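You operate a simulated robot arm through the tools that you are given. There is no shell and no other tool.

You are at the controls of a simulated two-armed robot. One attempt, no reset.

TASK
On the side table, fold the checked cloth in half and then in half again.
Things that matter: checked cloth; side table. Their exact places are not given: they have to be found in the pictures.

It is judged by the outcome, as a careful person would: the job done as asked, and still so three seconds after it is handed in. It fails if anything else is knocked over, pushed out of place, dropped, spilled or broken. Flat cloth is picked up by pressing the open fingertips on it (5 to 10 N) and closing them slowly along it; thin cloth reads only 2 to 8 mm in the jaws.

THE ROBOT
Two 6-joint arms with two-finger parallel grippers on one trunk, on a base that drives. Base frame: it is fixed to the floor where the robot stands at the start and does not move with it; the origin is under the middle of the robot, x ahead of it, y to its left, z up; the surface under the hand at the start is at about z = 76. Lengths are in cm, angles in degrees, forces in N, time in s.
The left shoulder is at the start at [28, 18.5, 95.5], the right one opposite. With the tool pointing down near the work surface each hand reaches from about 56 to 94 cm from the robot's upright axis, wherever it stands, measured 20 degrees to its own side. Places, roughly: side table [80, 50, 80]. Payload 1.57 kg a hand.
The tool frame of a hand sits at the grasp point between the pads (the TCP): z along the fingers, y along the line on which they close. The tips reach 3 cm beyond it. Largest opening 8 cm; finger width 1.7, thickness 1.2; the body of the gripper, 4 by 8.2 cm, starts 8 cm behind the TCP.
Orientation is that of the tool frame in the base frame, as [roll, pitch, yaw] about the fixed x, y, z axes, in that order (R = Rz(yaw) Ry(pitch) Rx(roll)). With the fingers straight down and closing along the base's y, the tool's x points along the base's -x, its y along +y and its z along -z.

THE INTERFACE
- The arms move only by the tool drive_tool. It takes "left_plan", "right_plan" or both (then of equal length, played together; a hand with none holds still); each is a list of rows, each a list of 3 entries, a list of its own where there are three numbers: the shift along the tool's x, y, z in units of 30 mm (1.0 is 30 mm), then the turn, a rotation vector about the tool's x, y, z in units of 8 degrees (1.0 is 8 degrees), then the closure in counts, from 0 (fully open) to 255 (shut). In form: [[[x, y, z], [wx, wy, wz], claw], ...]. A call has 1 to 20 rows; each row shifts and turns the commanded pose from where the row before left it, along the tool's axes as they then stand. A call with a number of a shift or a turn outside -1 to 1 is refused whole. A row lasts 0.2 s, in which the tool goes at most 5 cm and 8.6 degrees; a call with a longer step from one row to the next is refused whole, and so is a gripper value outside its range. A pose out of reach is approached as far as the arm can. The call stops where the force on the tool passes 40 N (or 10 N more than at its start, if that is more) or the arm is blocked; 0.2 s more then pass. Each finger travels about 15.3 cm/s and halts on what it meets, pressing with about 32 N; the grip force reading is that of the motor and also rises with nothing between the fingers. The clock runs only during rows and for 0.2 s after the last one: add rows that do not move to give the fingers time. The reply holds the time, the measured pose of the TCP, the force on the tool along the base axes, the opening and the grip force, in the units named above and with some noise, with the torque about the TCP (base axes, N m) and any sound that the robot's microphone picked up.
- Cameras (640 x 400 px; columns grow to the right, rows downward): "scene" is now at [23.29, 0.81, 139.85]; the picture's right is [0.08, -1.00, 0.00], its down [-0.79, -0.06, -0.61] and it looks along [0.60, 0.05, -0.80] (base axes); focal length 248 px, centre (320, 200). "left" rides on the left gripper at [7.2, 0.7, -12.2] in its tool frame; the picture's right is [-0.09, 1.00, 0.00], its down [-0.84, -0.08, -0.54] and it looks along [-0.54, -0.05, 0.84] (tool axes); focal length 238 px, centre (320, 200). "right" rides on the right gripper at [7.2, -0.7, -12.2] in its tool frame; the picture's right is [0.09, 1.00, 0.00], its down [-0.84, 0.08, -0.54] and it looks along [-0.54, 0.05, 0.84] (tool axes); focal length 238 px, centre (320, 200).
- grab_frame(camera): a new picture of that camera. It takes no simulated time.
- raise_lower(by): slides the trunk up (or, below 0, down) by that many cm; the arms and the scene camera ride with it, the base frame stays. It gives what a move gives, with no picture.
- base_move(legs): drives the robot by 1 to 6 legs, each [ahead, turn to the left] in cm and degrees, along the robot's own axes; the way and the turn of a leg run together, so that a leg with both is an arc; at most 150 cm and 180 degrees a leg. The arms and the cameras ride along, it lands a little off, and it stops where it bumps. It gives what a move gives.
- pan_tilt(pan, tilt): turns the head with the scene camera to pan (to the left, within 86 degrees either way) and tilt (down, from -29 to 69), counted from straight ahead of the robot. It gives what a move gives.
- point_at(camera, pixels): there is no depth. For up to 12 entries [column, row, z] of the newest picture of that camera ("zoom" is the newest enlarged one), the place [x, y] in the base frame at which the ray of that pixel passes the height z, good to about 0.2 cm, but the place of the scene camera against the robot may be out by one fixed shift of up to 1.8 cm in any direction. It takes no simulated time.
- close_up(camera, box): a new picture of the part [left, top, right, bottom] of that camera's present view, enlarged. It takes no simulated time.
- close_job(): hands the job in; it is judged then, once.

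Unless the task says otherwise, let go and move clear before handing in.

The tools are called by a JSON object that holds its "fn" and its "kwargs". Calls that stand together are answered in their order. drive_tool: Moves the arms, as the interface text tells. Its arguments: {"type":"object","properties":{"left_plan":{"type":"array"},"right_plan":{"type":"array"}},"required":[]} The other tools are called the same way: raise_lower (by) slides the trunk up or down; base_move (legs) drives the base; pan_tilt (pan, tilt) turns the head that bears the scene camera; grab_frame (camera) takes a picture; point_at (camera, pixels) gives the place at which the rays of pixels pass given heights; close_up (camera, box) takes an enlarged picture of a part of a camera's view; close_job () hands the job in.

At the start:

```text
t: 0.0
left_position: [56.79, 22.89, 100.47]
left_tool_rot: [180.0, 0.0, -180.0]
left_force: [-0.1, 0.3, 0.6]
left_torque: [-0.02, 0.03, 0.01]
left_finger_gap: 8.01
left_finger_force: 0.1
right_position: [55.68, -24.55, 99.66]
right_tool_rot: [179.8, 0.0, 180.0]
right_force: [-0.6, -0.3, 0.3]
right_torque: [0.0, 0.02, 0.01]
right_finger_gap: 8.02
right_finger_force: 0.0
trunk travel left (down, up): [-65.0, 34.0]
robot x, y, heading: [0.48, 0.16, -0.0]
head pan, tilt: [4.3, 52.7]
```

scene: 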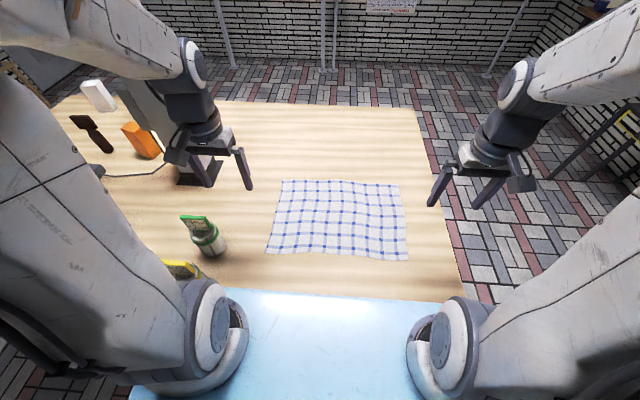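
right: 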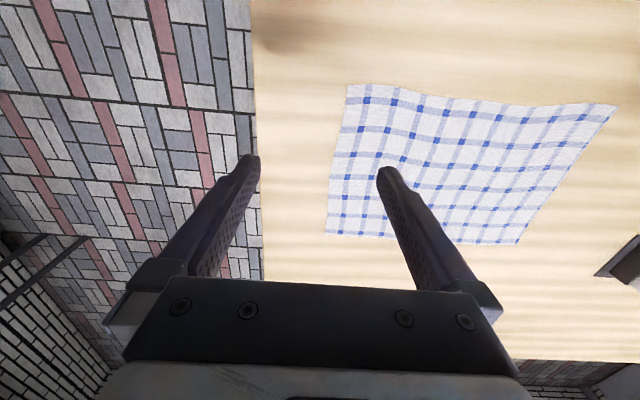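
left: 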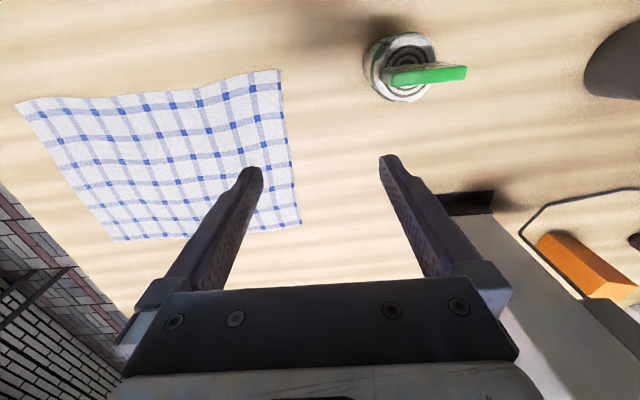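

The cloth appears at scene pixels (267-408, 180-260) on the wooden surface. I'll locate its corners and have a look around for the side table.

{"fn": "point_at", "kwargs": {"camera": "scene", "pixels": [[282, 180, 76], [398, 185, 76], [408, 260, 76], [267, 253, 76], [415, 110, 76], [465, 302, 76], [210, 245, 76], [195, 180, 76], [230, 288, 76]]}}

{"fn": "close_up", "kwargs": {"camera": "scene", "box": [240, 160, 440, 285]}}

{"fn": "point_at", "kwargs": {"camera": "right", "pixels": [[347, 84, 76], [617, 105, 76], [519, 244, 76], [326, 233, 76]]}}

{"fn": "point_at", "kwargs": {"camera": "left", "pixels": [[15, 102, 76], [281, 69, 76], [301, 224, 76], [113, 241, 76], [400, 65, 76]]}}

```text
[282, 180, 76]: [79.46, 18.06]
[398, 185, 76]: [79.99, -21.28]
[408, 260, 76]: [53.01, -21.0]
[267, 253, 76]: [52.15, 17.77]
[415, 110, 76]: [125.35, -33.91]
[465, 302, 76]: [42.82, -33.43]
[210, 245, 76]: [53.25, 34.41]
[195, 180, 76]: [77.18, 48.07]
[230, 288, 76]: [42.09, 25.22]
```

```text
3.20 times, centred on (340, 222) of scene
```

zoom: 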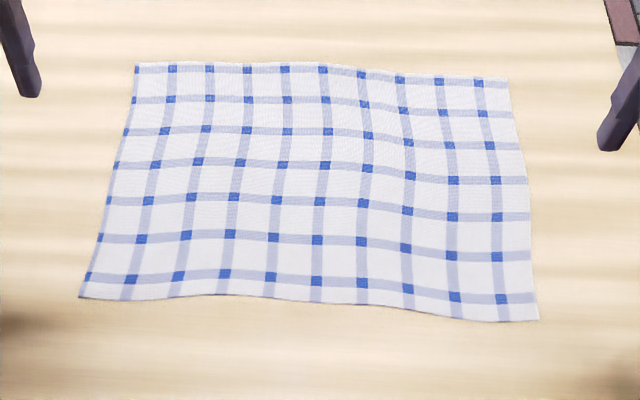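

```text
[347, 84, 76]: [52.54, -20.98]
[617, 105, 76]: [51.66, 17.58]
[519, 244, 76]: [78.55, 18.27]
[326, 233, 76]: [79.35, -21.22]
```

```text
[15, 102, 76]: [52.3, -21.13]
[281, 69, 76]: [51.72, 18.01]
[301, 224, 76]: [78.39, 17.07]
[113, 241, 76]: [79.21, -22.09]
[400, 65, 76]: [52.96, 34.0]
```

The cloth is about 39 × 27 cm at x 52–79, y −21..18, z≈76 (all three cameras agree). I'll pan left to see whether the side table is a different surface from this one.

{"fn": "pan_tilt", "kwargs": {"pan": 45, "tilt": 40}}

{"fn": "grab_frame", "kwargs": {"camera": "scene"}}

```text
t: 1.1
left_position: [56.73, 22.88, 100.37]
left_tool_rot: [-179.9, 0.0, 180.0]
left_force: [-0.5, -1.1, 0.8]
left_torque: [0.0, -0.02, 0.0]
left_finger_gap: 8.02
left_finger_force: 0.1
right_position: [55.72, -24.6, 99.67]
right_tool_rot: [-180.0, 0.0, -180.0]
right_force: [-0.2, -0.2, 0.0]
right_torque: [-0.02, 0.04, -0.01]
right_finger_gap: 8.0
right_finger_force: 0.1
trunk travel left (down, up): [-65.0, 34.0]
robot x, y, heading: [0.12, 0.0, -0.1]
head pan, tilt: [45.0, 40.0]
```

```text
taken
```

scene: 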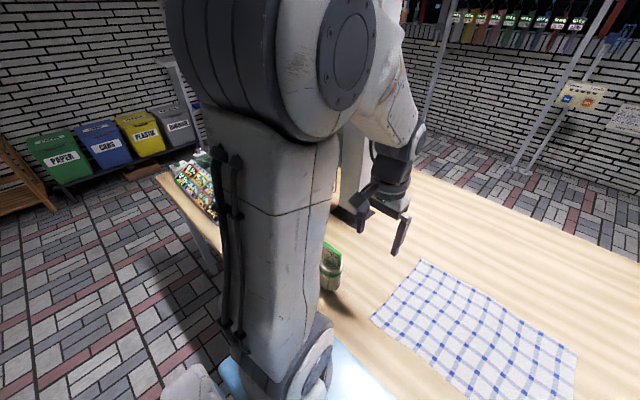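

The wooden table stretches from y≈−34 out to y≈120, so this is the side table and the cloth is already on it. I'll turn the head back and yaw both hands 90° so the fingers close across the near edge (x≈52).

{"fn": "pan_tilt", "kwargs": {"pan": 0, "tilt": 53}}

{"fn": "drive_tool", "kwargs": {"left_plan": [[[0, 0, 0], [0, 0, -1], 0], [[0, 0, 0], [0, 0, -1], 0], [[0, 0, 0], [0, 0, -1], 0], [[0, 0, 0], [0, 0, -1], 0], [[0, 0, 0], [0, 0, -1], 0], [[0, 0, 0], [0, 0, -1], 0], [[0, 0, 0], [0, 0, -1], 0], [[0, 0, 0], [0, 0, -1], 0], [[0, 0, 0], [0, 0, -1], 0], [[0, 0, 0], [0, 0, -1], 0], [[0, 0, 0], [0, 0, -1], 0], [[0, 0, 0], [0, 0, -0.25], 0], [[0, 0, 0], [0, 0, 0], 0]], "right_plan": [[[0, 0, 0], [0, 0, 1], 0], [[0, 0, 0], [0, 0, 1], 0], [[0, 0, 0], [0, 0, 1], 0], [[0, 0, 0], [0, 0, 1], 0], [[0, 0, 0], [0, 0, 1], 0], [[0, 0, 0], [0, 0, 1], 0], [[0, 0, 0], [0, 0, 1], 0], [[0, 0, 0], [0, 0, 1], 0], [[0, 0, 0], [0, 0, 1], 0], [[0, 0, 0], [0, 0, 1], 0], [[0, 0, 0], [0, 0, 1], 0], [[0, 0, 0], [0, 0, 0.25], 0], [[0, 0, 0], [0, 0, 0], 0]]}}

{"fn": "grab_frame", "kwargs": {"camera": "scene"}}

{"fn": "grab_frame", "kwargs": {"camera": "left"}}

{"fn": "grab_frame", "kwargs": {"camera": "right"}}

```text
t: 2.2
left_position: [56.71, 23.01, 100.43]
left_tool_rot: [180.0, 0.0, -179.9]
left_force: [-0.1, -0.3, 0.3]
left_torque: [0.01, 0.02, -0.01]
left_finger_gap: 7.98
left_finger_force: 0.1
right_position: [55.67, -24.57, 99.63]
right_tool_rot: [-180.0, 0.0, -180.0]
right_force: [-0.5, 0.0, -0.3]
right_torque: [0.01, 0.0, 0.0]
right_finger_gap: 8.01
right_finger_force: 0.0
trunk travel left (down, up): [-65.0, 34.0]
robot x, y, heading: [-0.36, 0.36, 0.2]
head pan, tilt: [0.0, 53.0]
```

```text
t: 5.0
left_position: [56.77, 22.93, 100.36]
left_tool_rot: [179.9, -0.1, -89.9]
left_force: [0.8, -0.2, -0.9]
left_torque: [0.02, 0.02, -0.02]
left_finger_gap: 8.0
left_finger_force: 0.1
right_position: [55.77, -24.54, 99.69]
right_tool_rot: [-180.0, 0.0, 90.0]
right_force: [-0.4, 0.1, 0.5]
right_torque: [0.01, 0.0, -0.01]
right_finger_gap: 7.98
right_finger_force: 0.1
trunk travel left (down, up): [-65.0, 34.0]
robot x, y, heading: [-0.08, -0.37, -0.2]
head pan, tilt: [0.0, 53.0]
```

```text
taken
```

scene: 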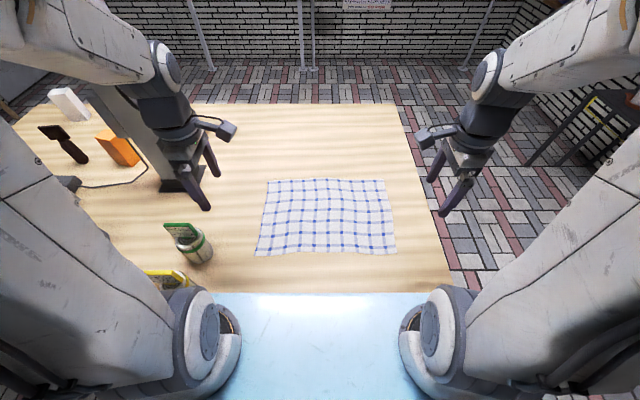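

```text
taken
```

left: 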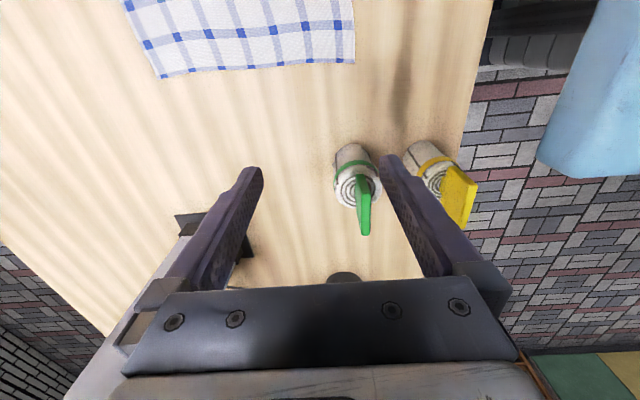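

```text
taken
```

right: 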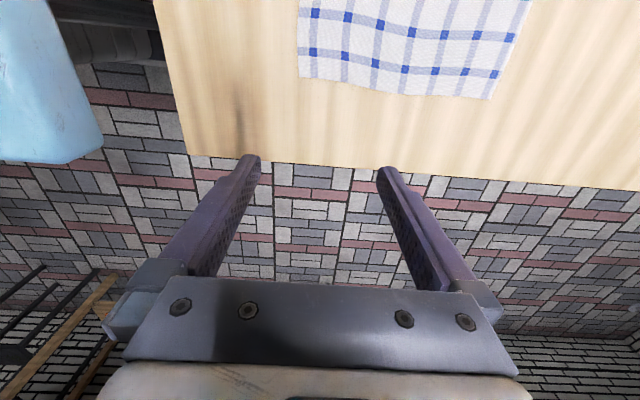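

The rotation went through; the near corners appear at left (355,62) and right (298,78). I'll get exact positions for these corners, for the jars, and for the edge shape.

{"fn": "point_at", "kwargs": {"camera": "left", "pixels": [[355, 62, 76.2], [161, 77, 76.2], [250, 69, 76.2], [355, 150, 76], [372, 195, 84], [420, 145, 76], [336, 63, 76.2]]}}

{"fn": "point_at", "kwargs": {"camera": "right", "pixels": [[298, 78, 76.2], [489, 98, 76.2], [304, 3, 76.2], [190, 156, 76]]}}

{"fn": "close_up", "kwargs": {"camera": "left", "box": [270, 0, 510, 150]}}

{"fn": "close_up", "kwargs": {"camera": "right", "box": [250, 0, 490, 150]}}

```text
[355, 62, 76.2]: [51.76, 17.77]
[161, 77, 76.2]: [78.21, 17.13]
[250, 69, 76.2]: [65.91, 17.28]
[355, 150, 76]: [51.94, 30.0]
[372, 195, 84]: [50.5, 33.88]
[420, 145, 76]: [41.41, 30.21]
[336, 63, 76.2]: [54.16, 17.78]
```

```text
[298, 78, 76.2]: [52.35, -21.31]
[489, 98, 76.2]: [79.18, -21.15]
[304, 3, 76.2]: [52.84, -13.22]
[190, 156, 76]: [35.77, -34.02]
```

```text
2.67 times, centred on (390, 75) of left
```

zoom: 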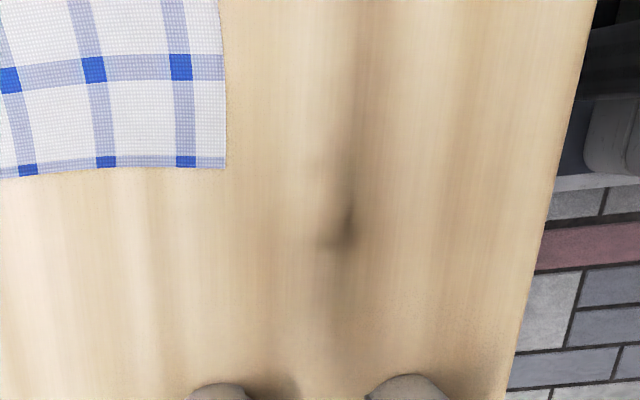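

```text
2.67 times, centred on (370, 75) of right
```

zoom: 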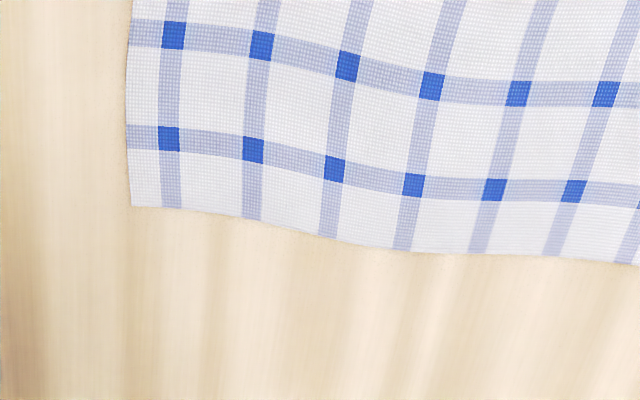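

NL corner is at (51.8, 17.8), NR at (52.35, −21.3), and jars stand at x≈52/41, y≥30, clear of the left hand. I'll move both hands to straddle the near edge just inside each corner, jaws at 2.5 cm, stopping at z≈82.

{"fn": "drive_tool", "kwargs": {"left_plan": [[[0.714, 0.486, 0], [0, 0, 0], 60], [[0.714, 0.486, 0], [0, 0, 0], 120], [[0.714, 0.486, 0], [0, 0, 0], 175], [[0, 0, 1], [0, 0, 0], 175], [[0, 0, 1], [0, 0, 0], 175], [[0, 0, 1], [0, 0, 0], 175], [[0, 0, 1], [0, 0, 0], 175], [[0, 0, 1], [0, 0, 0], 175], [[0, 0, 1], [0, 0, 0], 175], [[0, 0, 0.12], [0, 0, 0], 175], [[0, 0, 0], [0, 0, 0], 175]], "right_plan": [[[0.516, -0.313, 0], [0, 0, 0], 60], [[0.516, -0.313, 0], [0, 0, 0], 120], [[0.516, -0.313, 0], [0, 0, 0], 175], [[0, 0, 1], [0, 0, 0], 175], [[0, 0, 1], [0, 0, 0], 175], [[0, 0, 1], [0, 0, 0], 175], [[0, 0, 1], [0, 0, 0], 175], [[0, 0, 1], [0, 0, 0], 175], [[0, 0, 0.9], [0, 0, 0], 175], [[0, 0, 0], [0, 0, 0], 175], [[0, 0, 0], [0, 0, 0], 175]]}}

{"fn": "grab_frame", "kwargs": {"camera": "left"}}

{"fn": "grab_frame", "kwargs": {"camera": "right"}}

{"fn": "grab_frame", "kwargs": {"camera": "scene"}}

```text
t: 7.4
left_position: [52.7, 16.35, 82.1]
left_tool_rot: [179.9, -0.1, -90.0]
left_force: [0.3, 1.1, -0.4]
left_torque: [0.01, -0.05, -0.01]
left_finger_gap: 2.5
left_finger_force: 0.0
left hand out of reach, approached as far as the arm can: row 9
right_position: [52.86, -19.95, 82.13]
right_tool_rot: [-180.0, -0.1, 90.0]
right_force: [-0.8, -1.2, -0.1]
right_torque: [0.02, -0.01, -0.01]
right_finger_gap: 2.51
right_finger_force: 0.2
trunk travel left (down, up): [-65.0, 34.0]
robot x, y, heading: [-0.11, -0.27, 0.2]
head pan, tilt: [0.0, 53.0]
```

```text
taken
```

left: 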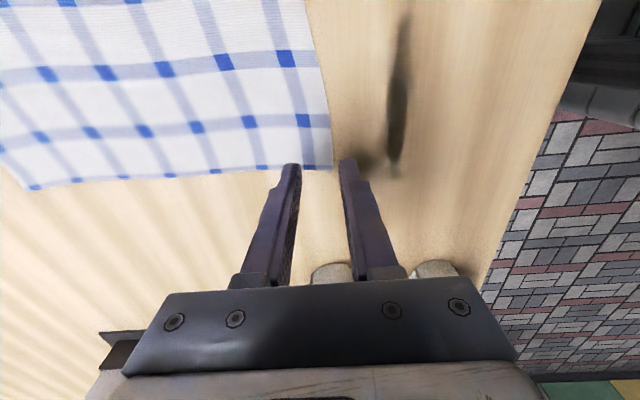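

```text
taken
```

right: 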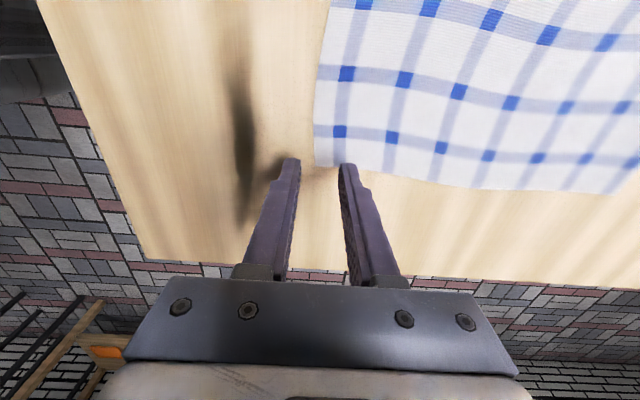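

```text
taken
```

scene: 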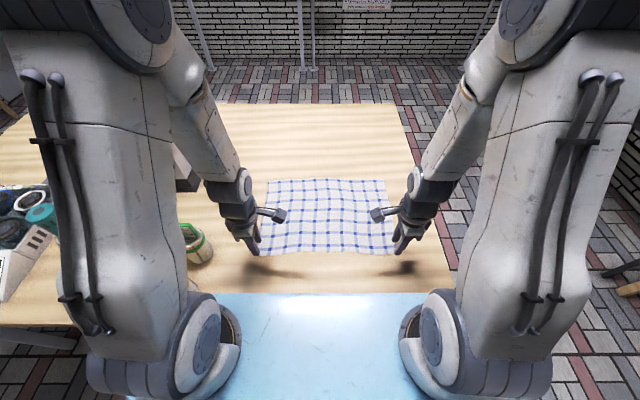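

The left hand is at the inner limit of its reach at x≈52.7. I'll back the base up 5 cm for margin, then re-centre the hands.

{"fn": "base_move", "kwargs": {"legs": [[-5, 0]]}}

{"fn": "grab_frame", "kwargs": {"camera": "left"}}

{"fn": "grab_frame", "kwargs": {"camera": "right"}}

```text
t: 8.3
left_position: [47.73, 16.35, 82.02]
left_tool_rot: [180.0, 0.0, -89.9]
left_force: [0.6, 0.1, 0.5]
left_torque: [-0.02, 0.03, 0.04]
left_finger_gap: 2.51
left_finger_force: 0.1
right_position: [47.88, -19.94, 82.04]
right_tool_rot: [180.0, 0.0, 90.0]
right_force: [-0.8, 0.4, 0.2]
right_torque: [0.03, 0.01, 0.01]
right_finger_gap: 2.52
right_finger_force: 0.1
trunk travel left (down, up): [-65.0, 34.0]
robot x, y, heading: [-4.95, 0.11, -0.3]
head pan, tilt: [0.0, 53.0]
```

```text
taken
```

left: 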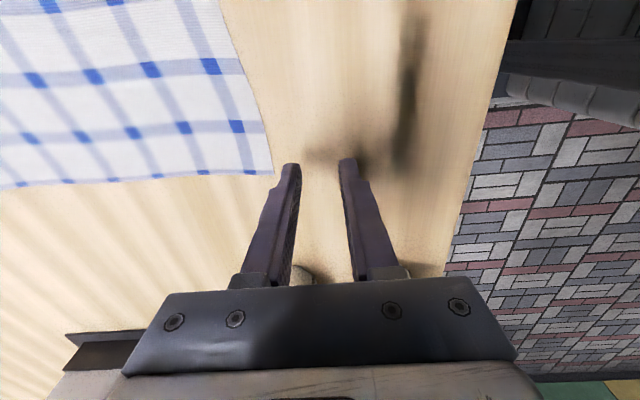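

```text
taken
```

right: 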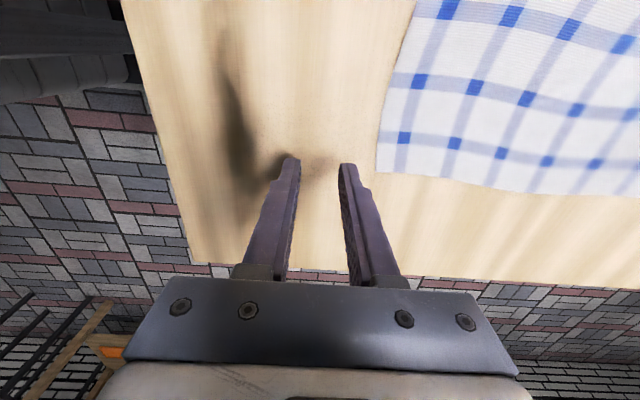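

The corners show at left (272,175) and right (377,172). I'll get their positions before setting the hands down.

{"fn": "point_at", "kwargs": {"camera": "left", "pixels": [[272, 175, 76.1], [262, 130, 76.1], [320, 165, 76]]}}

{"fn": "point_at", "kwargs": {"camera": "right", "pixels": [[376, 172, 76.1], [385, 115, 76.1], [320, 165, 76]]}}

```text
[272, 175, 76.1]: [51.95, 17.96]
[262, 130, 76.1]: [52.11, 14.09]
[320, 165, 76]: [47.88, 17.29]
```

```text
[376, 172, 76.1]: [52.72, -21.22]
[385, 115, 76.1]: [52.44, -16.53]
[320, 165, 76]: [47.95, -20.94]
```

Edges sit at x≈51.95 (left) and 52.5 (right). Shifting both hands forward over the edge and descending to just above contact.

{"fn": "drive_tool", "kwargs": {"left_plan": [[[0, -0.8, 0], [0, 0, 0], 175], [[0, -0.807, 0], [0, 0, 0], 175], [[0, 0, 0.5], [0, 0, 0], 175], [[0, 0, 0.4], [0, 0, 0], 175], [[0, 0, 0], [0, 0, 0], 175]], "right_plan": [[[0, 0.87, 0], [0, 0, 0], 175], [[0, 0.87, 0], [0, 0, 0], 175], [[0, 0, 0.5], [0, 0, 0], 175], [[0, 0, 0.4], [0, 0, 0], 175], [[0, 0, 0], [0, 0, 0], 175]]}}

{"fn": "close_up", "kwargs": {"camera": "left", "box": [240, 80, 400, 180]}}

{"fn": "close_up", "kwargs": {"camera": "right", "box": [240, 80, 400, 180]}}

```text
t: 9.5
left_position: [52.5, 16.42, 79.28]
left_tool_rot: [-180.0, 0.0, -90.0]
left_force: [-0.6, 0.8, -0.8]
left_torque: [0.01, 0.0, 0.02]
left_finger_gap: 2.51
left_finger_force: 0.0
right_position: [53.1, -20.0, 79.24]
right_tool_rot: [-180.0, 0.0, 90.0]
right_force: [0.2, -0.4, 0.0]
right_torque: [-0.01, 0.01, 0.0]
right_finger_gap: 2.52
right_finger_force: 0.1
trunk travel left (down, up): [-65.0, 34.0]
robot x, y, heading: [-5.12, 0.0, 0.0]
head pan, tilt: [0.0, 53.0]
```

```text
4.00 times, centred on (320, 130) of left
```

zoom: 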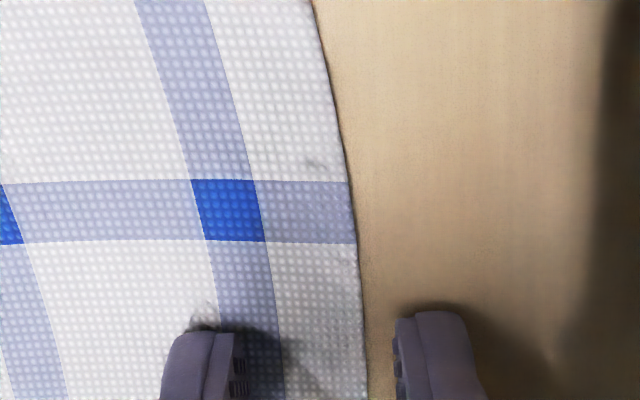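

```text
4.00 times, centred on (320, 130) of right
```

zoom: 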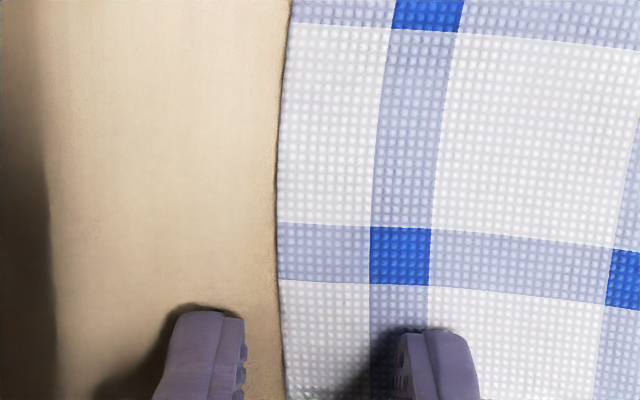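

Both jaws straddle the edge nicely (cloth edge lies between the tips). Now lower a few millimetres to press.

{"fn": "drive_tool", "kwargs": {"left_plan": [[[0, 0, 0.05], [0, 0, 0], 175], [[0, 0, 0.05], [0, 0, 0], 175], [[0, 0, 0], [0, 0, 0], 175]], "right_plan": [[[0, 0, 0.05], [0, 0, 0], 175], [[0, 0, 0.05], [0, 0, 0], 175], [[0, 0, 0], [0, 0, 0], 175]]}}

```text
t: 10.3
left_position: [52.48, 16.39, 79.13]
left_tool_rot: [-180.0, -0.1, -90.0]
left_force: [-1.0, -0.7, 10.0]
left_torque: [0.03, -0.13, 0.0]
left_finger_gap: 2.42
left_finger_force: 0.0
right_position: [53.16, -20.0, 79.14]
right_tool_rot: [179.9, 0.0, 90.0]
right_force: [0.5, 0.9, 5.9]
right_torque: [0.02, -0.14, 0.02]
right_finger_gap: 2.51
right_finger_force: 0.0
trunk travel left (down, up): [-65.0, 34.0]
robot x, y, heading: [-4.98, -0.4, -0.3]
head pan, tilt: [0.0, 53.0]
```

Press forces are 10 N and 6 N, mostly through the cloth-side finger. Now close slowly along the surface.

{"fn": "drive_tool", "kwargs": {"left_plan": [[[0, 0, 0], [0, 0, 0], 182], [[0, 0, 0], [0, 0, 0], 189], [[0, 0, 0], [0, 0, 0], 196], [[0, 0, 0], [0, 0, 0], 203], [[0, 0, 0], [0, 0, 0], 210], [[0, 0, 0], [0, 0, 0], 217], [[0, 0, 0], [0, 0, 0], 224], [[0, 0, 0], [0, 0, 0], 231], [[0, 0, 0], [0, 0, 0], 238], [[0, 0, 0], [0, 0, 0], 245], [[0, 0, 0], [0, 0, 0], 255], [[0, 0, 0], [0, 0, 0], 255], [[0, 0, 0], [0, 0, 0], 255]], "right_plan": [[[0, 0, 0.02], [0, 0, 0], 182], [[0, 0, 0], [0, 0, 0], 189], [[0, 0, 0], [0, 0, 0], 196], [[0, 0, 0], [0, 0, 0], 203], [[0, 0, 0], [0, 0, 0], 210], [[0, 0, 0], [0, 0, 0], 217], [[0, 0, 0], [0, 0, 0], 224], [[0, 0, 0], [0, 0, 0], 231], [[0, 0, 0], [0, 0, 0], 238], [[0, 0, 0], [0, 0, 0], 245], [[0, 0, 0], [0, 0, 0], 255], [[0, 0, 0], [0, 0, 0], 255], [[0, 0, 0], [0, 0, 0], 255]]}}

{"fn": "close_up", "kwargs": {"camera": "left", "box": [240, 80, 400, 180]}}

{"fn": "close_up", "kwargs": {"camera": "right", "box": [240, 80, 400, 180]}}

```text
t: 13.1
left_position: [52.43, 16.46, 79.19]
left_tool_rot: [-179.9, 0.0, -90.0]
left_force: [1.0, -1.0, 9.6]
left_torque: [0.04, -0.09, 0.01]
left_finger_gap: 0.22
left_finger_force: 23.9
right_position: [53.18, -19.94, 79.08]
right_tool_rot: [179.7, 0.0, 90.0]
right_force: [8.3, -1.4, 38.1]
right_torque: [-0.12, -0.48, 0.01]
right_finger_gap: 0.22
right_finger_force: 24.4
trunk travel left (down, up): [-65.0, 34.0]
robot x, y, heading: [-5.16, 0.13, 0.1]
head pan, tilt: [0.0, 53.0]
```

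```text
4.00 times, centred on (320, 130) of left
```

zoom: 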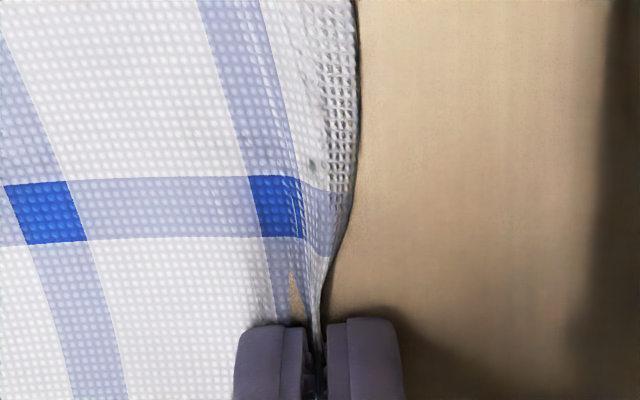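

```text
4.00 times, centred on (320, 130) of right
```

zoom: 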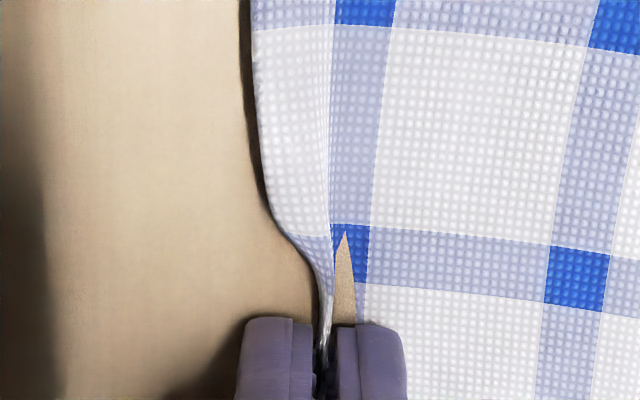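

Both jaws read 2.2 mm with the cloth edge rising between the tips – a good pinch. I'll start the arc with the first few rows and check that the corners lift.

{"fn": "drive_tool", "kwargs": {"left_plan": [[[0, -0.034, -0.479], [0, 0, 0], 255], [[0, -0.103, -0.47], [0, 0, 0], 255], [[0, -0.169, -0.454], [0, 0, 0], 255], [[0, -0.232, -0.43], [0, 0, 0], 255], [[0, 0, 0], [0, 0, 0], 255]], "right_plan": [[[0, 0.034, -0.479], [0, 0, 0], 255], [[0, 0.103, -0.47], [0, 0, 0], 255], [[0, 0.169, -0.454], [0, 0, 0], 255], [[0, 0.232, -0.43], [0, 0, 0], 255], [[0, 0, 0], [0, 0, 0], 255]]}}

{"fn": "grab_frame", "kwargs": {"camera": "scene"}}

{"fn": "grab_frame", "kwargs": {"camera": "left"}}

{"fn": "grab_frame", "kwargs": {"camera": "right"}}

```text
t: 14.3
left_position: [54.16, 16.51, 84.54]
left_tool_rot: [180.0, 0.0, -90.1]
left_force: [-0.7, 0.1, -0.4]
left_torque: [0.02, -0.01, 0.03]
left_finger_gap: 0.2
left_finger_force: 23.8
right_position: [54.57, -19.87, 84.39]
right_tool_rot: [180.0, 0.0, 90.0]
right_force: [0.1, -0.8, -0.5]
right_torque: [0.03, -0.02, 0.04]
right_finger_gap: 0.25
right_finger_force: 23.7
trunk travel left (down, up): [-65.0, 34.0]
robot x, y, heading: [-5.42, 0.15, 0.0]
head pan, tilt: [0.0, 53.0]
```

```text
taken
```

scene: 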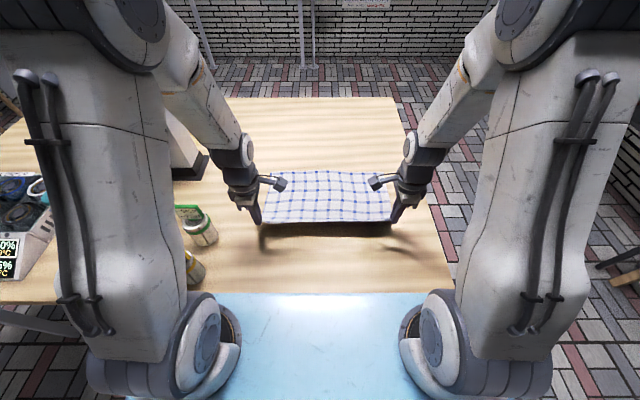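

```text
taken
```

left: 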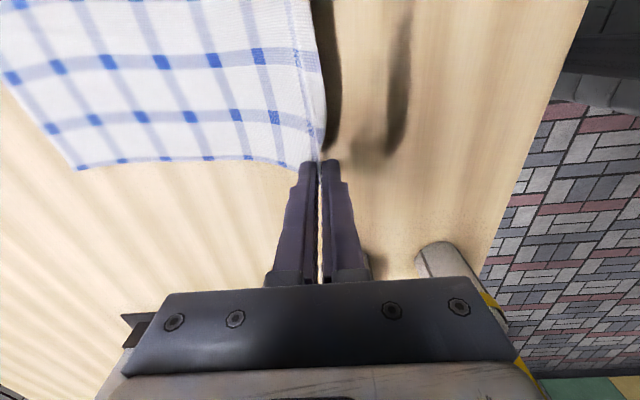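

```text
taken
```

right: 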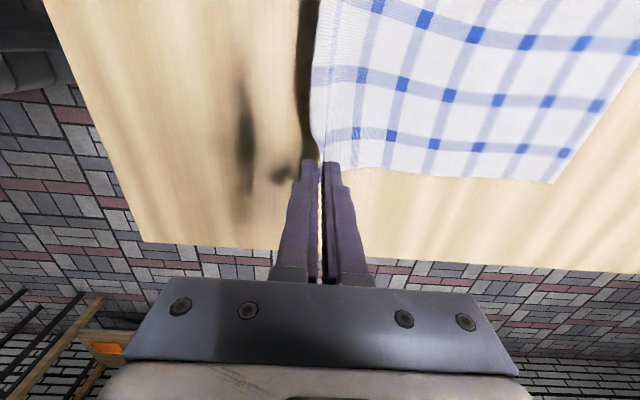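

Both corners lift cleanly with the far part still flat. Continuing the arc to its top.

{"fn": "drive_tool", "kwargs": {"left_plan": [[[0, -0.292, -0.399], [0, 0, 0], 255], [[0, -0.346, -0.361], [0, 0, 0], 255], [[0, -0.395, -0.316], [0, 0, 0], 255], [[0, -0.437, -0.266], [0, 0, 0], 255], [[0, -0.471, -0.212], [0, 0, 0], 255], [[0.05, -0.497, -0.154], [0, 0, 0], 255], [[0.05, -0.515, -0.094], [0, 0, 0], 255], [[0.05, -0.524, -0.031], [0, 0, 0], 255], [[0, 0, 0], [0, 0, 0], 255]], "right_plan": [[[0, 0.292, -0.399], [0, 0, 0], 255], [[0, 0.346, -0.361], [0, 0, 0], 255], [[0, 0.395, -0.316], [0, 0, 0], 255], [[0, 0.437, -0.266], [0, 0, 0], 255], [[0, 0.471, -0.212], [0, 0, 0], 255], [[0, 0.497, -0.154], [0, 0, 0], 255], [[0, 0.515, -0.094], [0, 0, 0], 255], [[0, 0.524, -0.031], [0, 0, 0], 255], [[0, 0, 0], [0, 0, 0], 255]]}}

{"fn": "grab_frame", "kwargs": {"camera": "scene"}}

{"fn": "grab_frame", "kwargs": {"camera": "left"}}

{"fn": "grab_frame", "kwargs": {"camera": "right"}}

```text
t: 16.3
left_position: [64.56, 16.05, 90.08]
left_tool_rot: [179.9, 0.0, -90.0]
left_force: [-0.2, -0.1, 0.1]
left_torque: [-0.01, 0.01, -0.01]
left_finger_gap: 0.23
left_finger_force: 23.4
right_position: [65.17, -19.99, 90.02]
right_tool_rot: [-180.0, 0.0, 90.0]
right_force: [-0.5, 0.3, 0.2]
right_torque: [0.02, 0.02, 0.0]
right_finger_gap: 0.24
right_finger_force: 23.4
trunk travel left (down, up): [-65.0, 34.0]
robot x, y, heading: [-4.81, -0.15, -0.2]
head pan, tilt: [0.0, 53.0]
```

```text
taken
```

scene: 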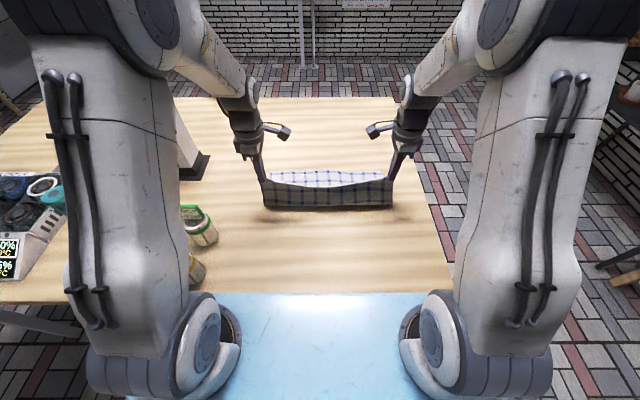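

```text
taken
```

left: 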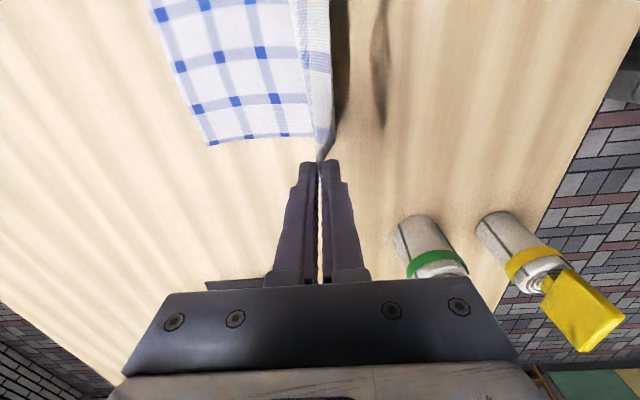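

```text
taken
```

right: 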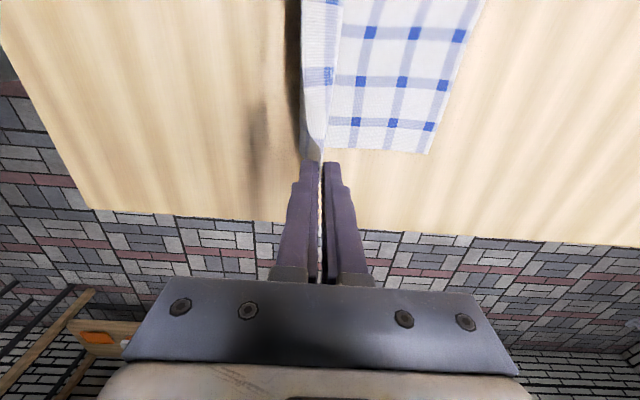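

The cloth hangs nicely between the hands with the far half flat. I'll measure the far corners at left (208,146) and right (431,153).

{"fn": "point_at", "kwargs": {"camera": "left", "pixels": [[208, 146, 76.2], [150, 3, 76.2]]}}

{"fn": "point_at", "kwargs": {"camera": "right", "pixels": [[431, 153, 76.2], [484, 3, 76.2]]}}

```text
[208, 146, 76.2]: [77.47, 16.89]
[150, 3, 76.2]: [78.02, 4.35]
```

```text
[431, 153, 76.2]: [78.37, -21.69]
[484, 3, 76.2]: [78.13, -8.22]
```

Far edge now lies at x≈77.5 (left) and 78.4 (right). I'll bring the hands over the second quarter of the arc, ending ~1.8 cm short so that the held lip reaches the far edge.

{"fn": "drive_tool", "kwargs": {"left_plan": [[[0.028, -0.485, 0.03], [0, 0, 0], 255], [[0.028, -0.477, 0.092], [0, 0, 0], 255], [[0.028, -0.46, 0.15], [0, 0, 0], 255], [[0.028, -0.436, 0.207], [0, 0, 0], 255], [[0.028, -0.404, 0.26], [0, 0, 0], 255], [[0.028, -0.366, 0.309], [0, 0, 0], 255], [[0, -0.32, 0.353], [0, 0, 0], 255], [[0, -0.27, 0.39], [0, 0, 0], 255], [[0, -0.215, 0.42], [0, 0, 0], 255], [[0, -0.156, 0.444], [0, 0, 0], 255], [[0, 0, 0], [0, 0, 0], 255]], "right_plan": [[[-0.02, 0.491, 0.03], [0, 0, 0], 255], [[-0.02, 0.483, 0.092], [0, 0, 0], 255], [[-0.02, 0.466, 0.15], [0, 0, 0], 255], [[-0.02, 0.442, 0.207], [0, 0, 0], 255], [[-0.02, 0.41, 0.26], [0, 0, 0], 255], [[0, 0.37, 0.309], [0, 0, 0], 255], [[0, 0.324, 0.353], [0, 0, 0], 255], [[0, 0.274, 0.39], [0, 0, 0], 255], [[0, 0.218, 0.42], [0, 0, 0], 255], [[0, 0.158, 0.444], [0, 0, 0], 255], [[0, 0, 0], [0, 0, 0], 255]]}}

{"fn": "grab_frame", "kwargs": {"camera": "scene"}}

{"fn": "grab_frame", "kwargs": {"camera": "left"}}

{"fn": "grab_frame", "kwargs": {"camera": "right"}}

```text
t: 18.7
left_position: [75.28, 15.61, 82.04]
left_tool_rot: [180.0, 0.0, -90.0]
left_force: [0.7, 0.4, 0.1]
left_torque: [-0.02, 0.0, 0.01]
left_finger_gap: 0.26
left_finger_force: 23.5
right_position: [76.23, -20.21, 82.12]
right_tool_rot: [180.0, 0.0, 90.0]
right_force: [-0.8, -0.4, 0.4]
right_torque: [0.02, 0.02, 0.0]
right_finger_gap: 0.23
right_finger_force: 23.8
trunk travel left (down, up): [-65.0, 34.0]
robot x, y, heading: [-5.1, -0.18, -0.2]
head pan, tilt: [0.0, 53.0]
```

```text
taken
```

scene: 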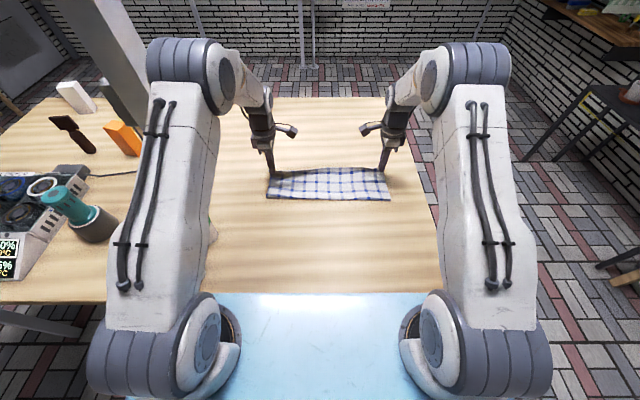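

```text
taken
```

left: 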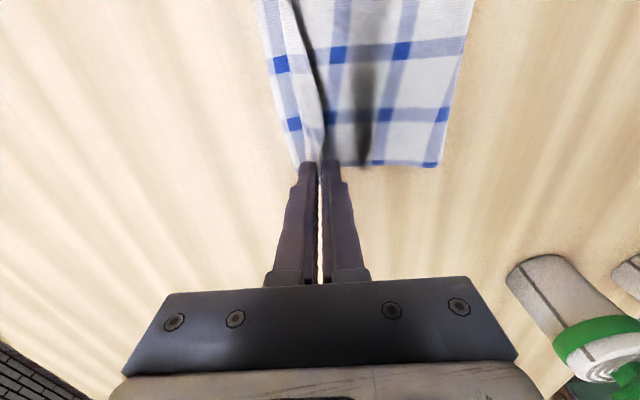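

```text
taken
```

right: 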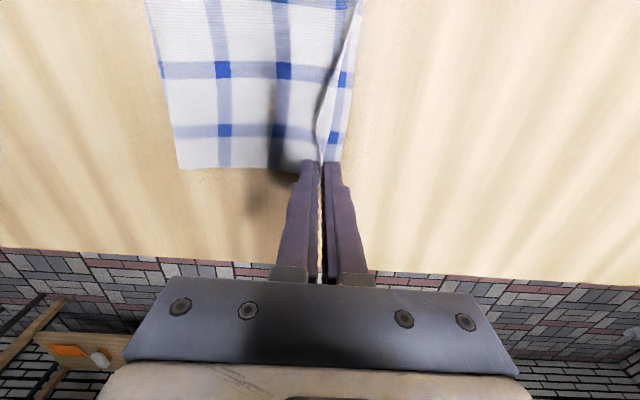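

The fold is forming well; fold line is visible at left (440,166) and right (179,169). Measuring those and the far corner.

{"fn": "point_at", "kwargs": {"camera": "left", "pixels": [[440, 166, 76.3], [297, 165, 76.2], [255, 5, 76.2], [470, 5, 76.3]]}}

{"fn": "point_at", "kwargs": {"camera": "right", "pixels": [[179, 169, 76.3], [342, 160, 76.2], [362, 5, 76.2], [146, 5, 76.3]]}}

{"fn": "close_up", "kwargs": {"camera": "left", "box": [230, 0, 480, 180]}}

{"fn": "close_up", "kwargs": {"camera": "right", "box": [140, 0, 390, 180]}}

```text
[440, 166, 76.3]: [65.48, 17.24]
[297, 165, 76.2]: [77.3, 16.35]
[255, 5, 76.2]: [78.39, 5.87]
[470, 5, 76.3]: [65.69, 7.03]
```

```text
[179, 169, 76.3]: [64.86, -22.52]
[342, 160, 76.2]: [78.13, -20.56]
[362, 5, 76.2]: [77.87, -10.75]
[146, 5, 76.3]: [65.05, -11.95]
```

```text
2.22 times, centred on (355, 90) of left
```

zoom: 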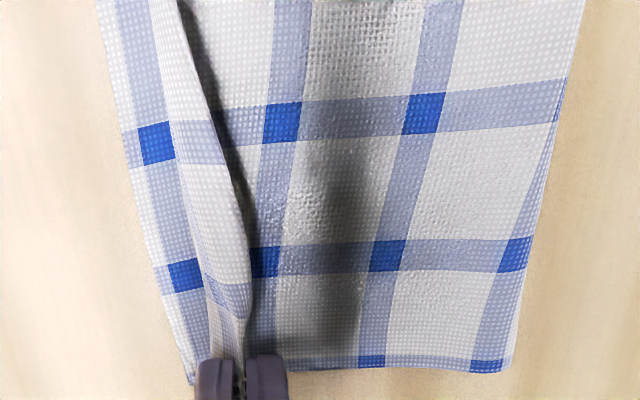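

```text
2.22 times, centred on (265, 90) of right
```

zoom: 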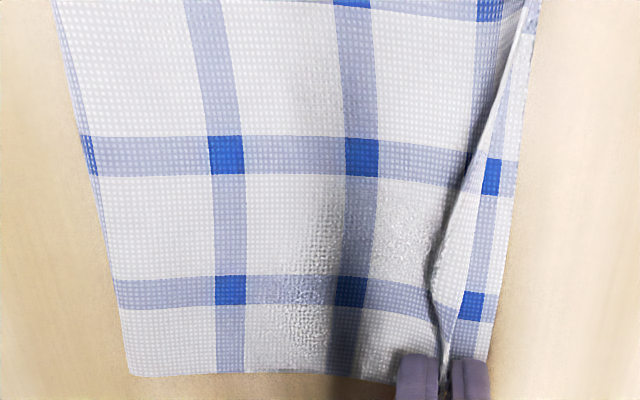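

The cloth is doubled over with the fold line near x≈65. Lowering to just above the table and releasing slowly, then looking.

{"fn": "drive_tool", "kwargs": {"left_plan": [[[0, -0.08, 0.45], [0, 0, 0], 255], [[0, -0.03, 0.43], [0, 0, 0], 255], [[0, 0, 0], [0, 0, 0], 255], [[0, 0, 0], [0, 0, 0], 245], [[0, 0, 0], [0, 0, 0], 235], [[0, 0, 0], [0, 0, 0], 225], [[0, 0, 0], [0, 0, 0], 215], [[0, 0, 0], [0, 0, 0], 205], [[0, 0, 0], [0, 0, 0], 200]], "right_plan": [[[0, 0.08, 0.45], [0, 0, 0], 255], [[0, 0.03, 0.43], [0, 0, 0], 255], [[0, 0, 0], [0, 0, 0], 255], [[0, 0, 0], [0, 0, 0], 245], [[0, 0, 0], [0, 0, 0], 235], [[0, 0, 0], [0, 0, 0], 225], [[0, 0, 0], [0, 0, 0], 215], [[0, 0, 0], [0, 0, 0], 205], [[0, 0, 0], [0, 0, 0], 200]]}}

{"fn": "close_up", "kwargs": {"camera": "left", "box": [230, 0, 480, 180]}}

{"fn": "close_up", "kwargs": {"camera": "right", "box": [140, 0, 390, 180]}}

```text
t: 20.7
left_position: [75.72, 15.43, 79.42]
left_tool_rot: [180.0, -0.1, -90.0]
left_force: [1.4, 0.2, 0.9]
left_torque: [-0.01, -0.02, -0.01]
left_finger_gap: 1.68
left_finger_force: 0.0
right_position: [76.56, -20.09, 79.43]
right_tool_rot: [-180.0, 0.0, 90.0]
right_force: [0.3, 0.5, -0.5]
right_torque: [0.01, -0.01, 0.01]
right_finger_gap: 1.75
right_finger_force: 0.0
trunk travel left (down, up): [-65.0, 34.0]
robot x, y, heading: [-4.96, -0.38, -0.1]
head pan, tilt: [0.0, 53.0]
```

```text
2.22 times, centred on (355, 90) of left
```

zoom: 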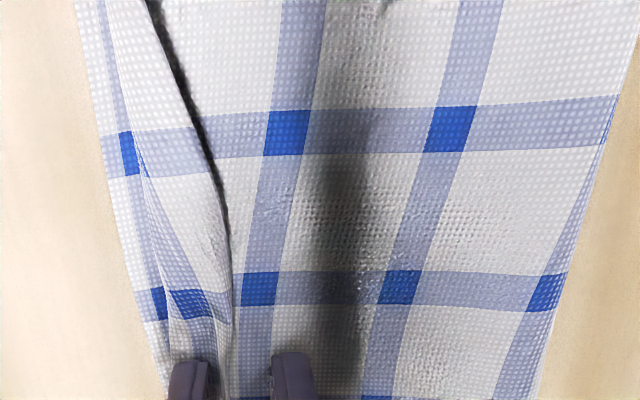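

```text
2.22 times, centred on (265, 90) of right
```

zoom: 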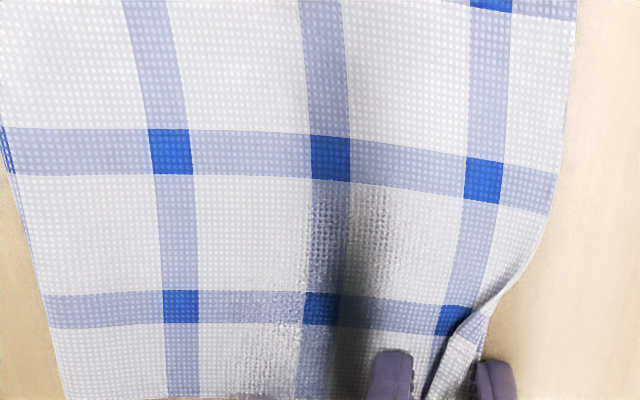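

The right lip falls forward properly, while the left lip (zoom (110–230, 0–300)) leans back toward the robot. I'll sweep the open fingers forward slightly raised, so the rear fingers tip the lips forward.

{"fn": "drive_tool", "kwargs": {"left_plan": [[[0, 0, -0.1], [0, 0, 0], 200], [[0, -0.15, -0.02], [0, 0, 0], 200], [[0, -0.2, 0], [0, 0, 0], 200], [[0, -0.2, 0], [0, 0, 0], 200], [[0, -0.2, -0.02], [0, 0, 0], 200], [[0, -0.2, -0.03], [0, 0, 0], 200], [[0, 0, 0], [0, 0, 0], 200]], "right_plan": [[[0, 0, -0.1], [0, 0, 0], 200], [[0, 0.15, -0.02], [0, 0, 0], 200], [[0, 0.2, 0], [0, 0, 0], 200], [[0, 0.2, 0], [0, 0, 0], 200], [[0, 0.2, -0.02], [0, 0, 0], 200], [[0, 0.2, -0.03], [0, 0, 0], 200], [[0, 0, 0], [0, 0, 0], 200]]}}

{"fn": "close_up", "kwargs": {"camera": "left", "box": [230, 0, 480, 180]}}

{"fn": "close_up", "kwargs": {"camera": "right", "box": [140, 0, 390, 180]}}

```text
t: 22.3
left_position: [78.51, 15.45, 79.94]
left_tool_rot: [-180.0, 0.0, -89.9]
left_force: [0.2, -0.3, 0.0]
left_torque: [0.02, 0.0, 0.07]
left_finger_gap: 1.74
left_finger_force: 0.0
right_position: [79.3, -20.12, 79.9]
right_tool_rot: [180.0, 0.0, 90.0]
right_force: [-0.3, 0.2, 0.2]
right_torque: [0.01, -0.01, -0.02]
right_finger_gap: 1.75
right_finger_force: 0.1
trunk travel left (down, up): [-65.0, 34.0]
robot x, y, heading: [-4.62, -0.31, 0.1]
head pan, tilt: [0.0, 53.0]
```

```text
2.22 times, centred on (355, 90) of left
```

zoom: 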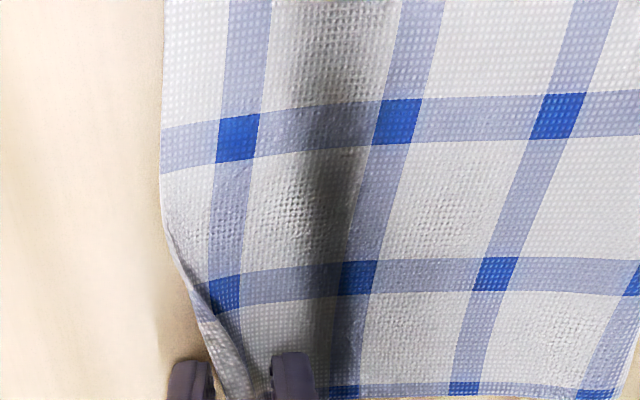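

```text
2.22 times, centred on (265, 90) of right
```

zoom: 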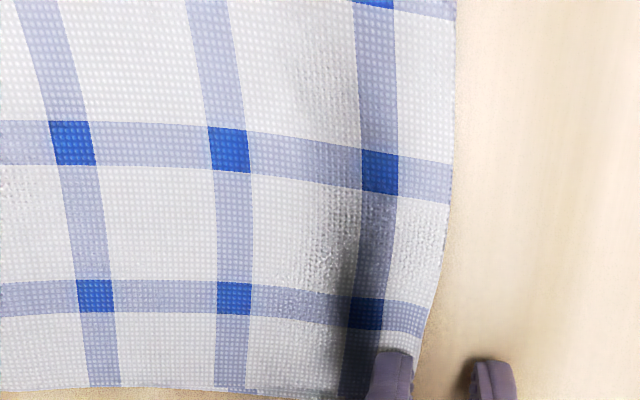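

The lips now lie forward; only the left corner tip is still curled against the finger. A bit more forward sweep, then lift clear.

{"fn": "drive_tool", "kwargs": {"left_plan": [[[0, -0.2, 0], [0, 0, 0], 200], [[0, -0.25, -0.05], [0, 0, 0], 200], [[0, -0.25, -0.1], [0, 0, 0], 200], [[0, -0.2, -0.5], [0, 0, 0], 200], [[0, 0, -1], [0, 0, 0], 180], [[0, 0, -1], [0, 0, 0], 180], [[0, 0, -1], [0, 0, 0], 180], [[0, 0, -1], [0, 0, 0], 180], [[0, 0, 0], [0, 0, 0], 180]], "right_plan": [[[0, 0.2, 0], [0, 0, 0], 200], [[0, 0.25, -0.05], [0, 0, 0], 200], [[0, 0.1, -0.1], [0, 0, 0], 200], [[0, 0, -0.5], [0, 0, 0], 200], [[0, 0, -1], [0, 0, 0], 180], [[0, 0, -1], [0, 0, 0], 180], [[0, 0, -1], [0, 0, 0], 180], [[0, 0, -1], [0, 0, 0], 180], [[0, 0, 0], [0, 0, 0], 180]]}}

{"fn": "grab_frame", "kwargs": {"camera": "scene"}}

{"fn": "grab_frame", "kwargs": {"camera": "left"}}

{"fn": "grab_frame", "kwargs": {"camera": "right"}}

```text
t: 24.3
left_position: [81.16, 15.5, 93.94]
left_tool_rot: [180.0, 0.0, -90.0]
left_force: [0.5, 0.1, 0.8]
left_torque: [0.02, 0.01, 0.04]
left_finger_gap: 2.34
left_finger_force: 0.1
right_position: [80.83, -19.93, 93.87]
right_tool_rot: [180.0, -0.1, 90.0]
right_force: [-1.1, -0.1, 0.4]
right_torque: [0.03, -0.03, 0.02]
right_finger_gap: 2.35
right_finger_force: 0.1
trunk travel left (down, up): [-65.0, 34.0]
robot x, y, heading: [-4.76, 0.25, 0.1]
head pan, tilt: [0.0, 53.0]
```

```text
taken
```

scene: 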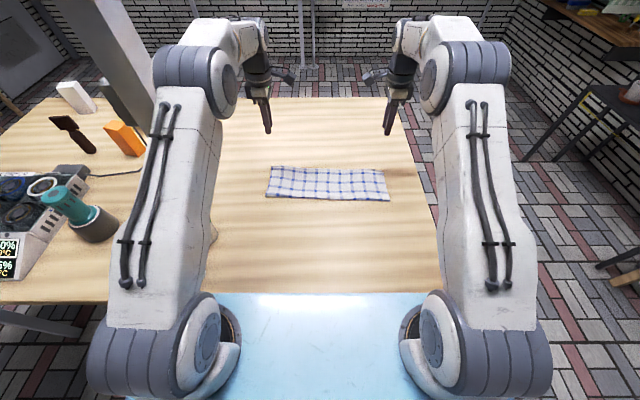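

```text
taken
```

left: 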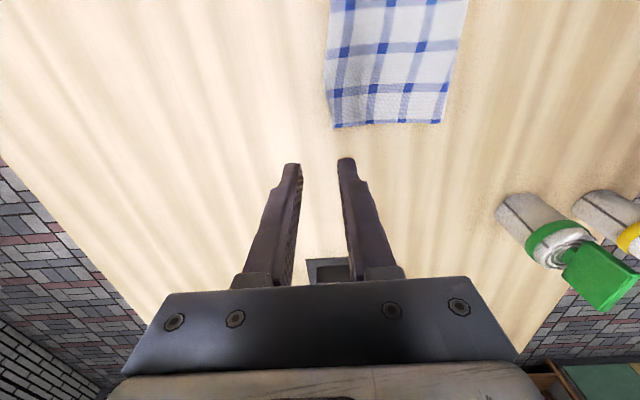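

```text
taken
```

right: 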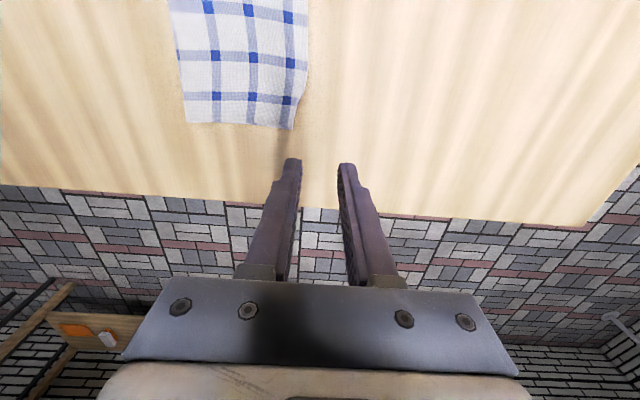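

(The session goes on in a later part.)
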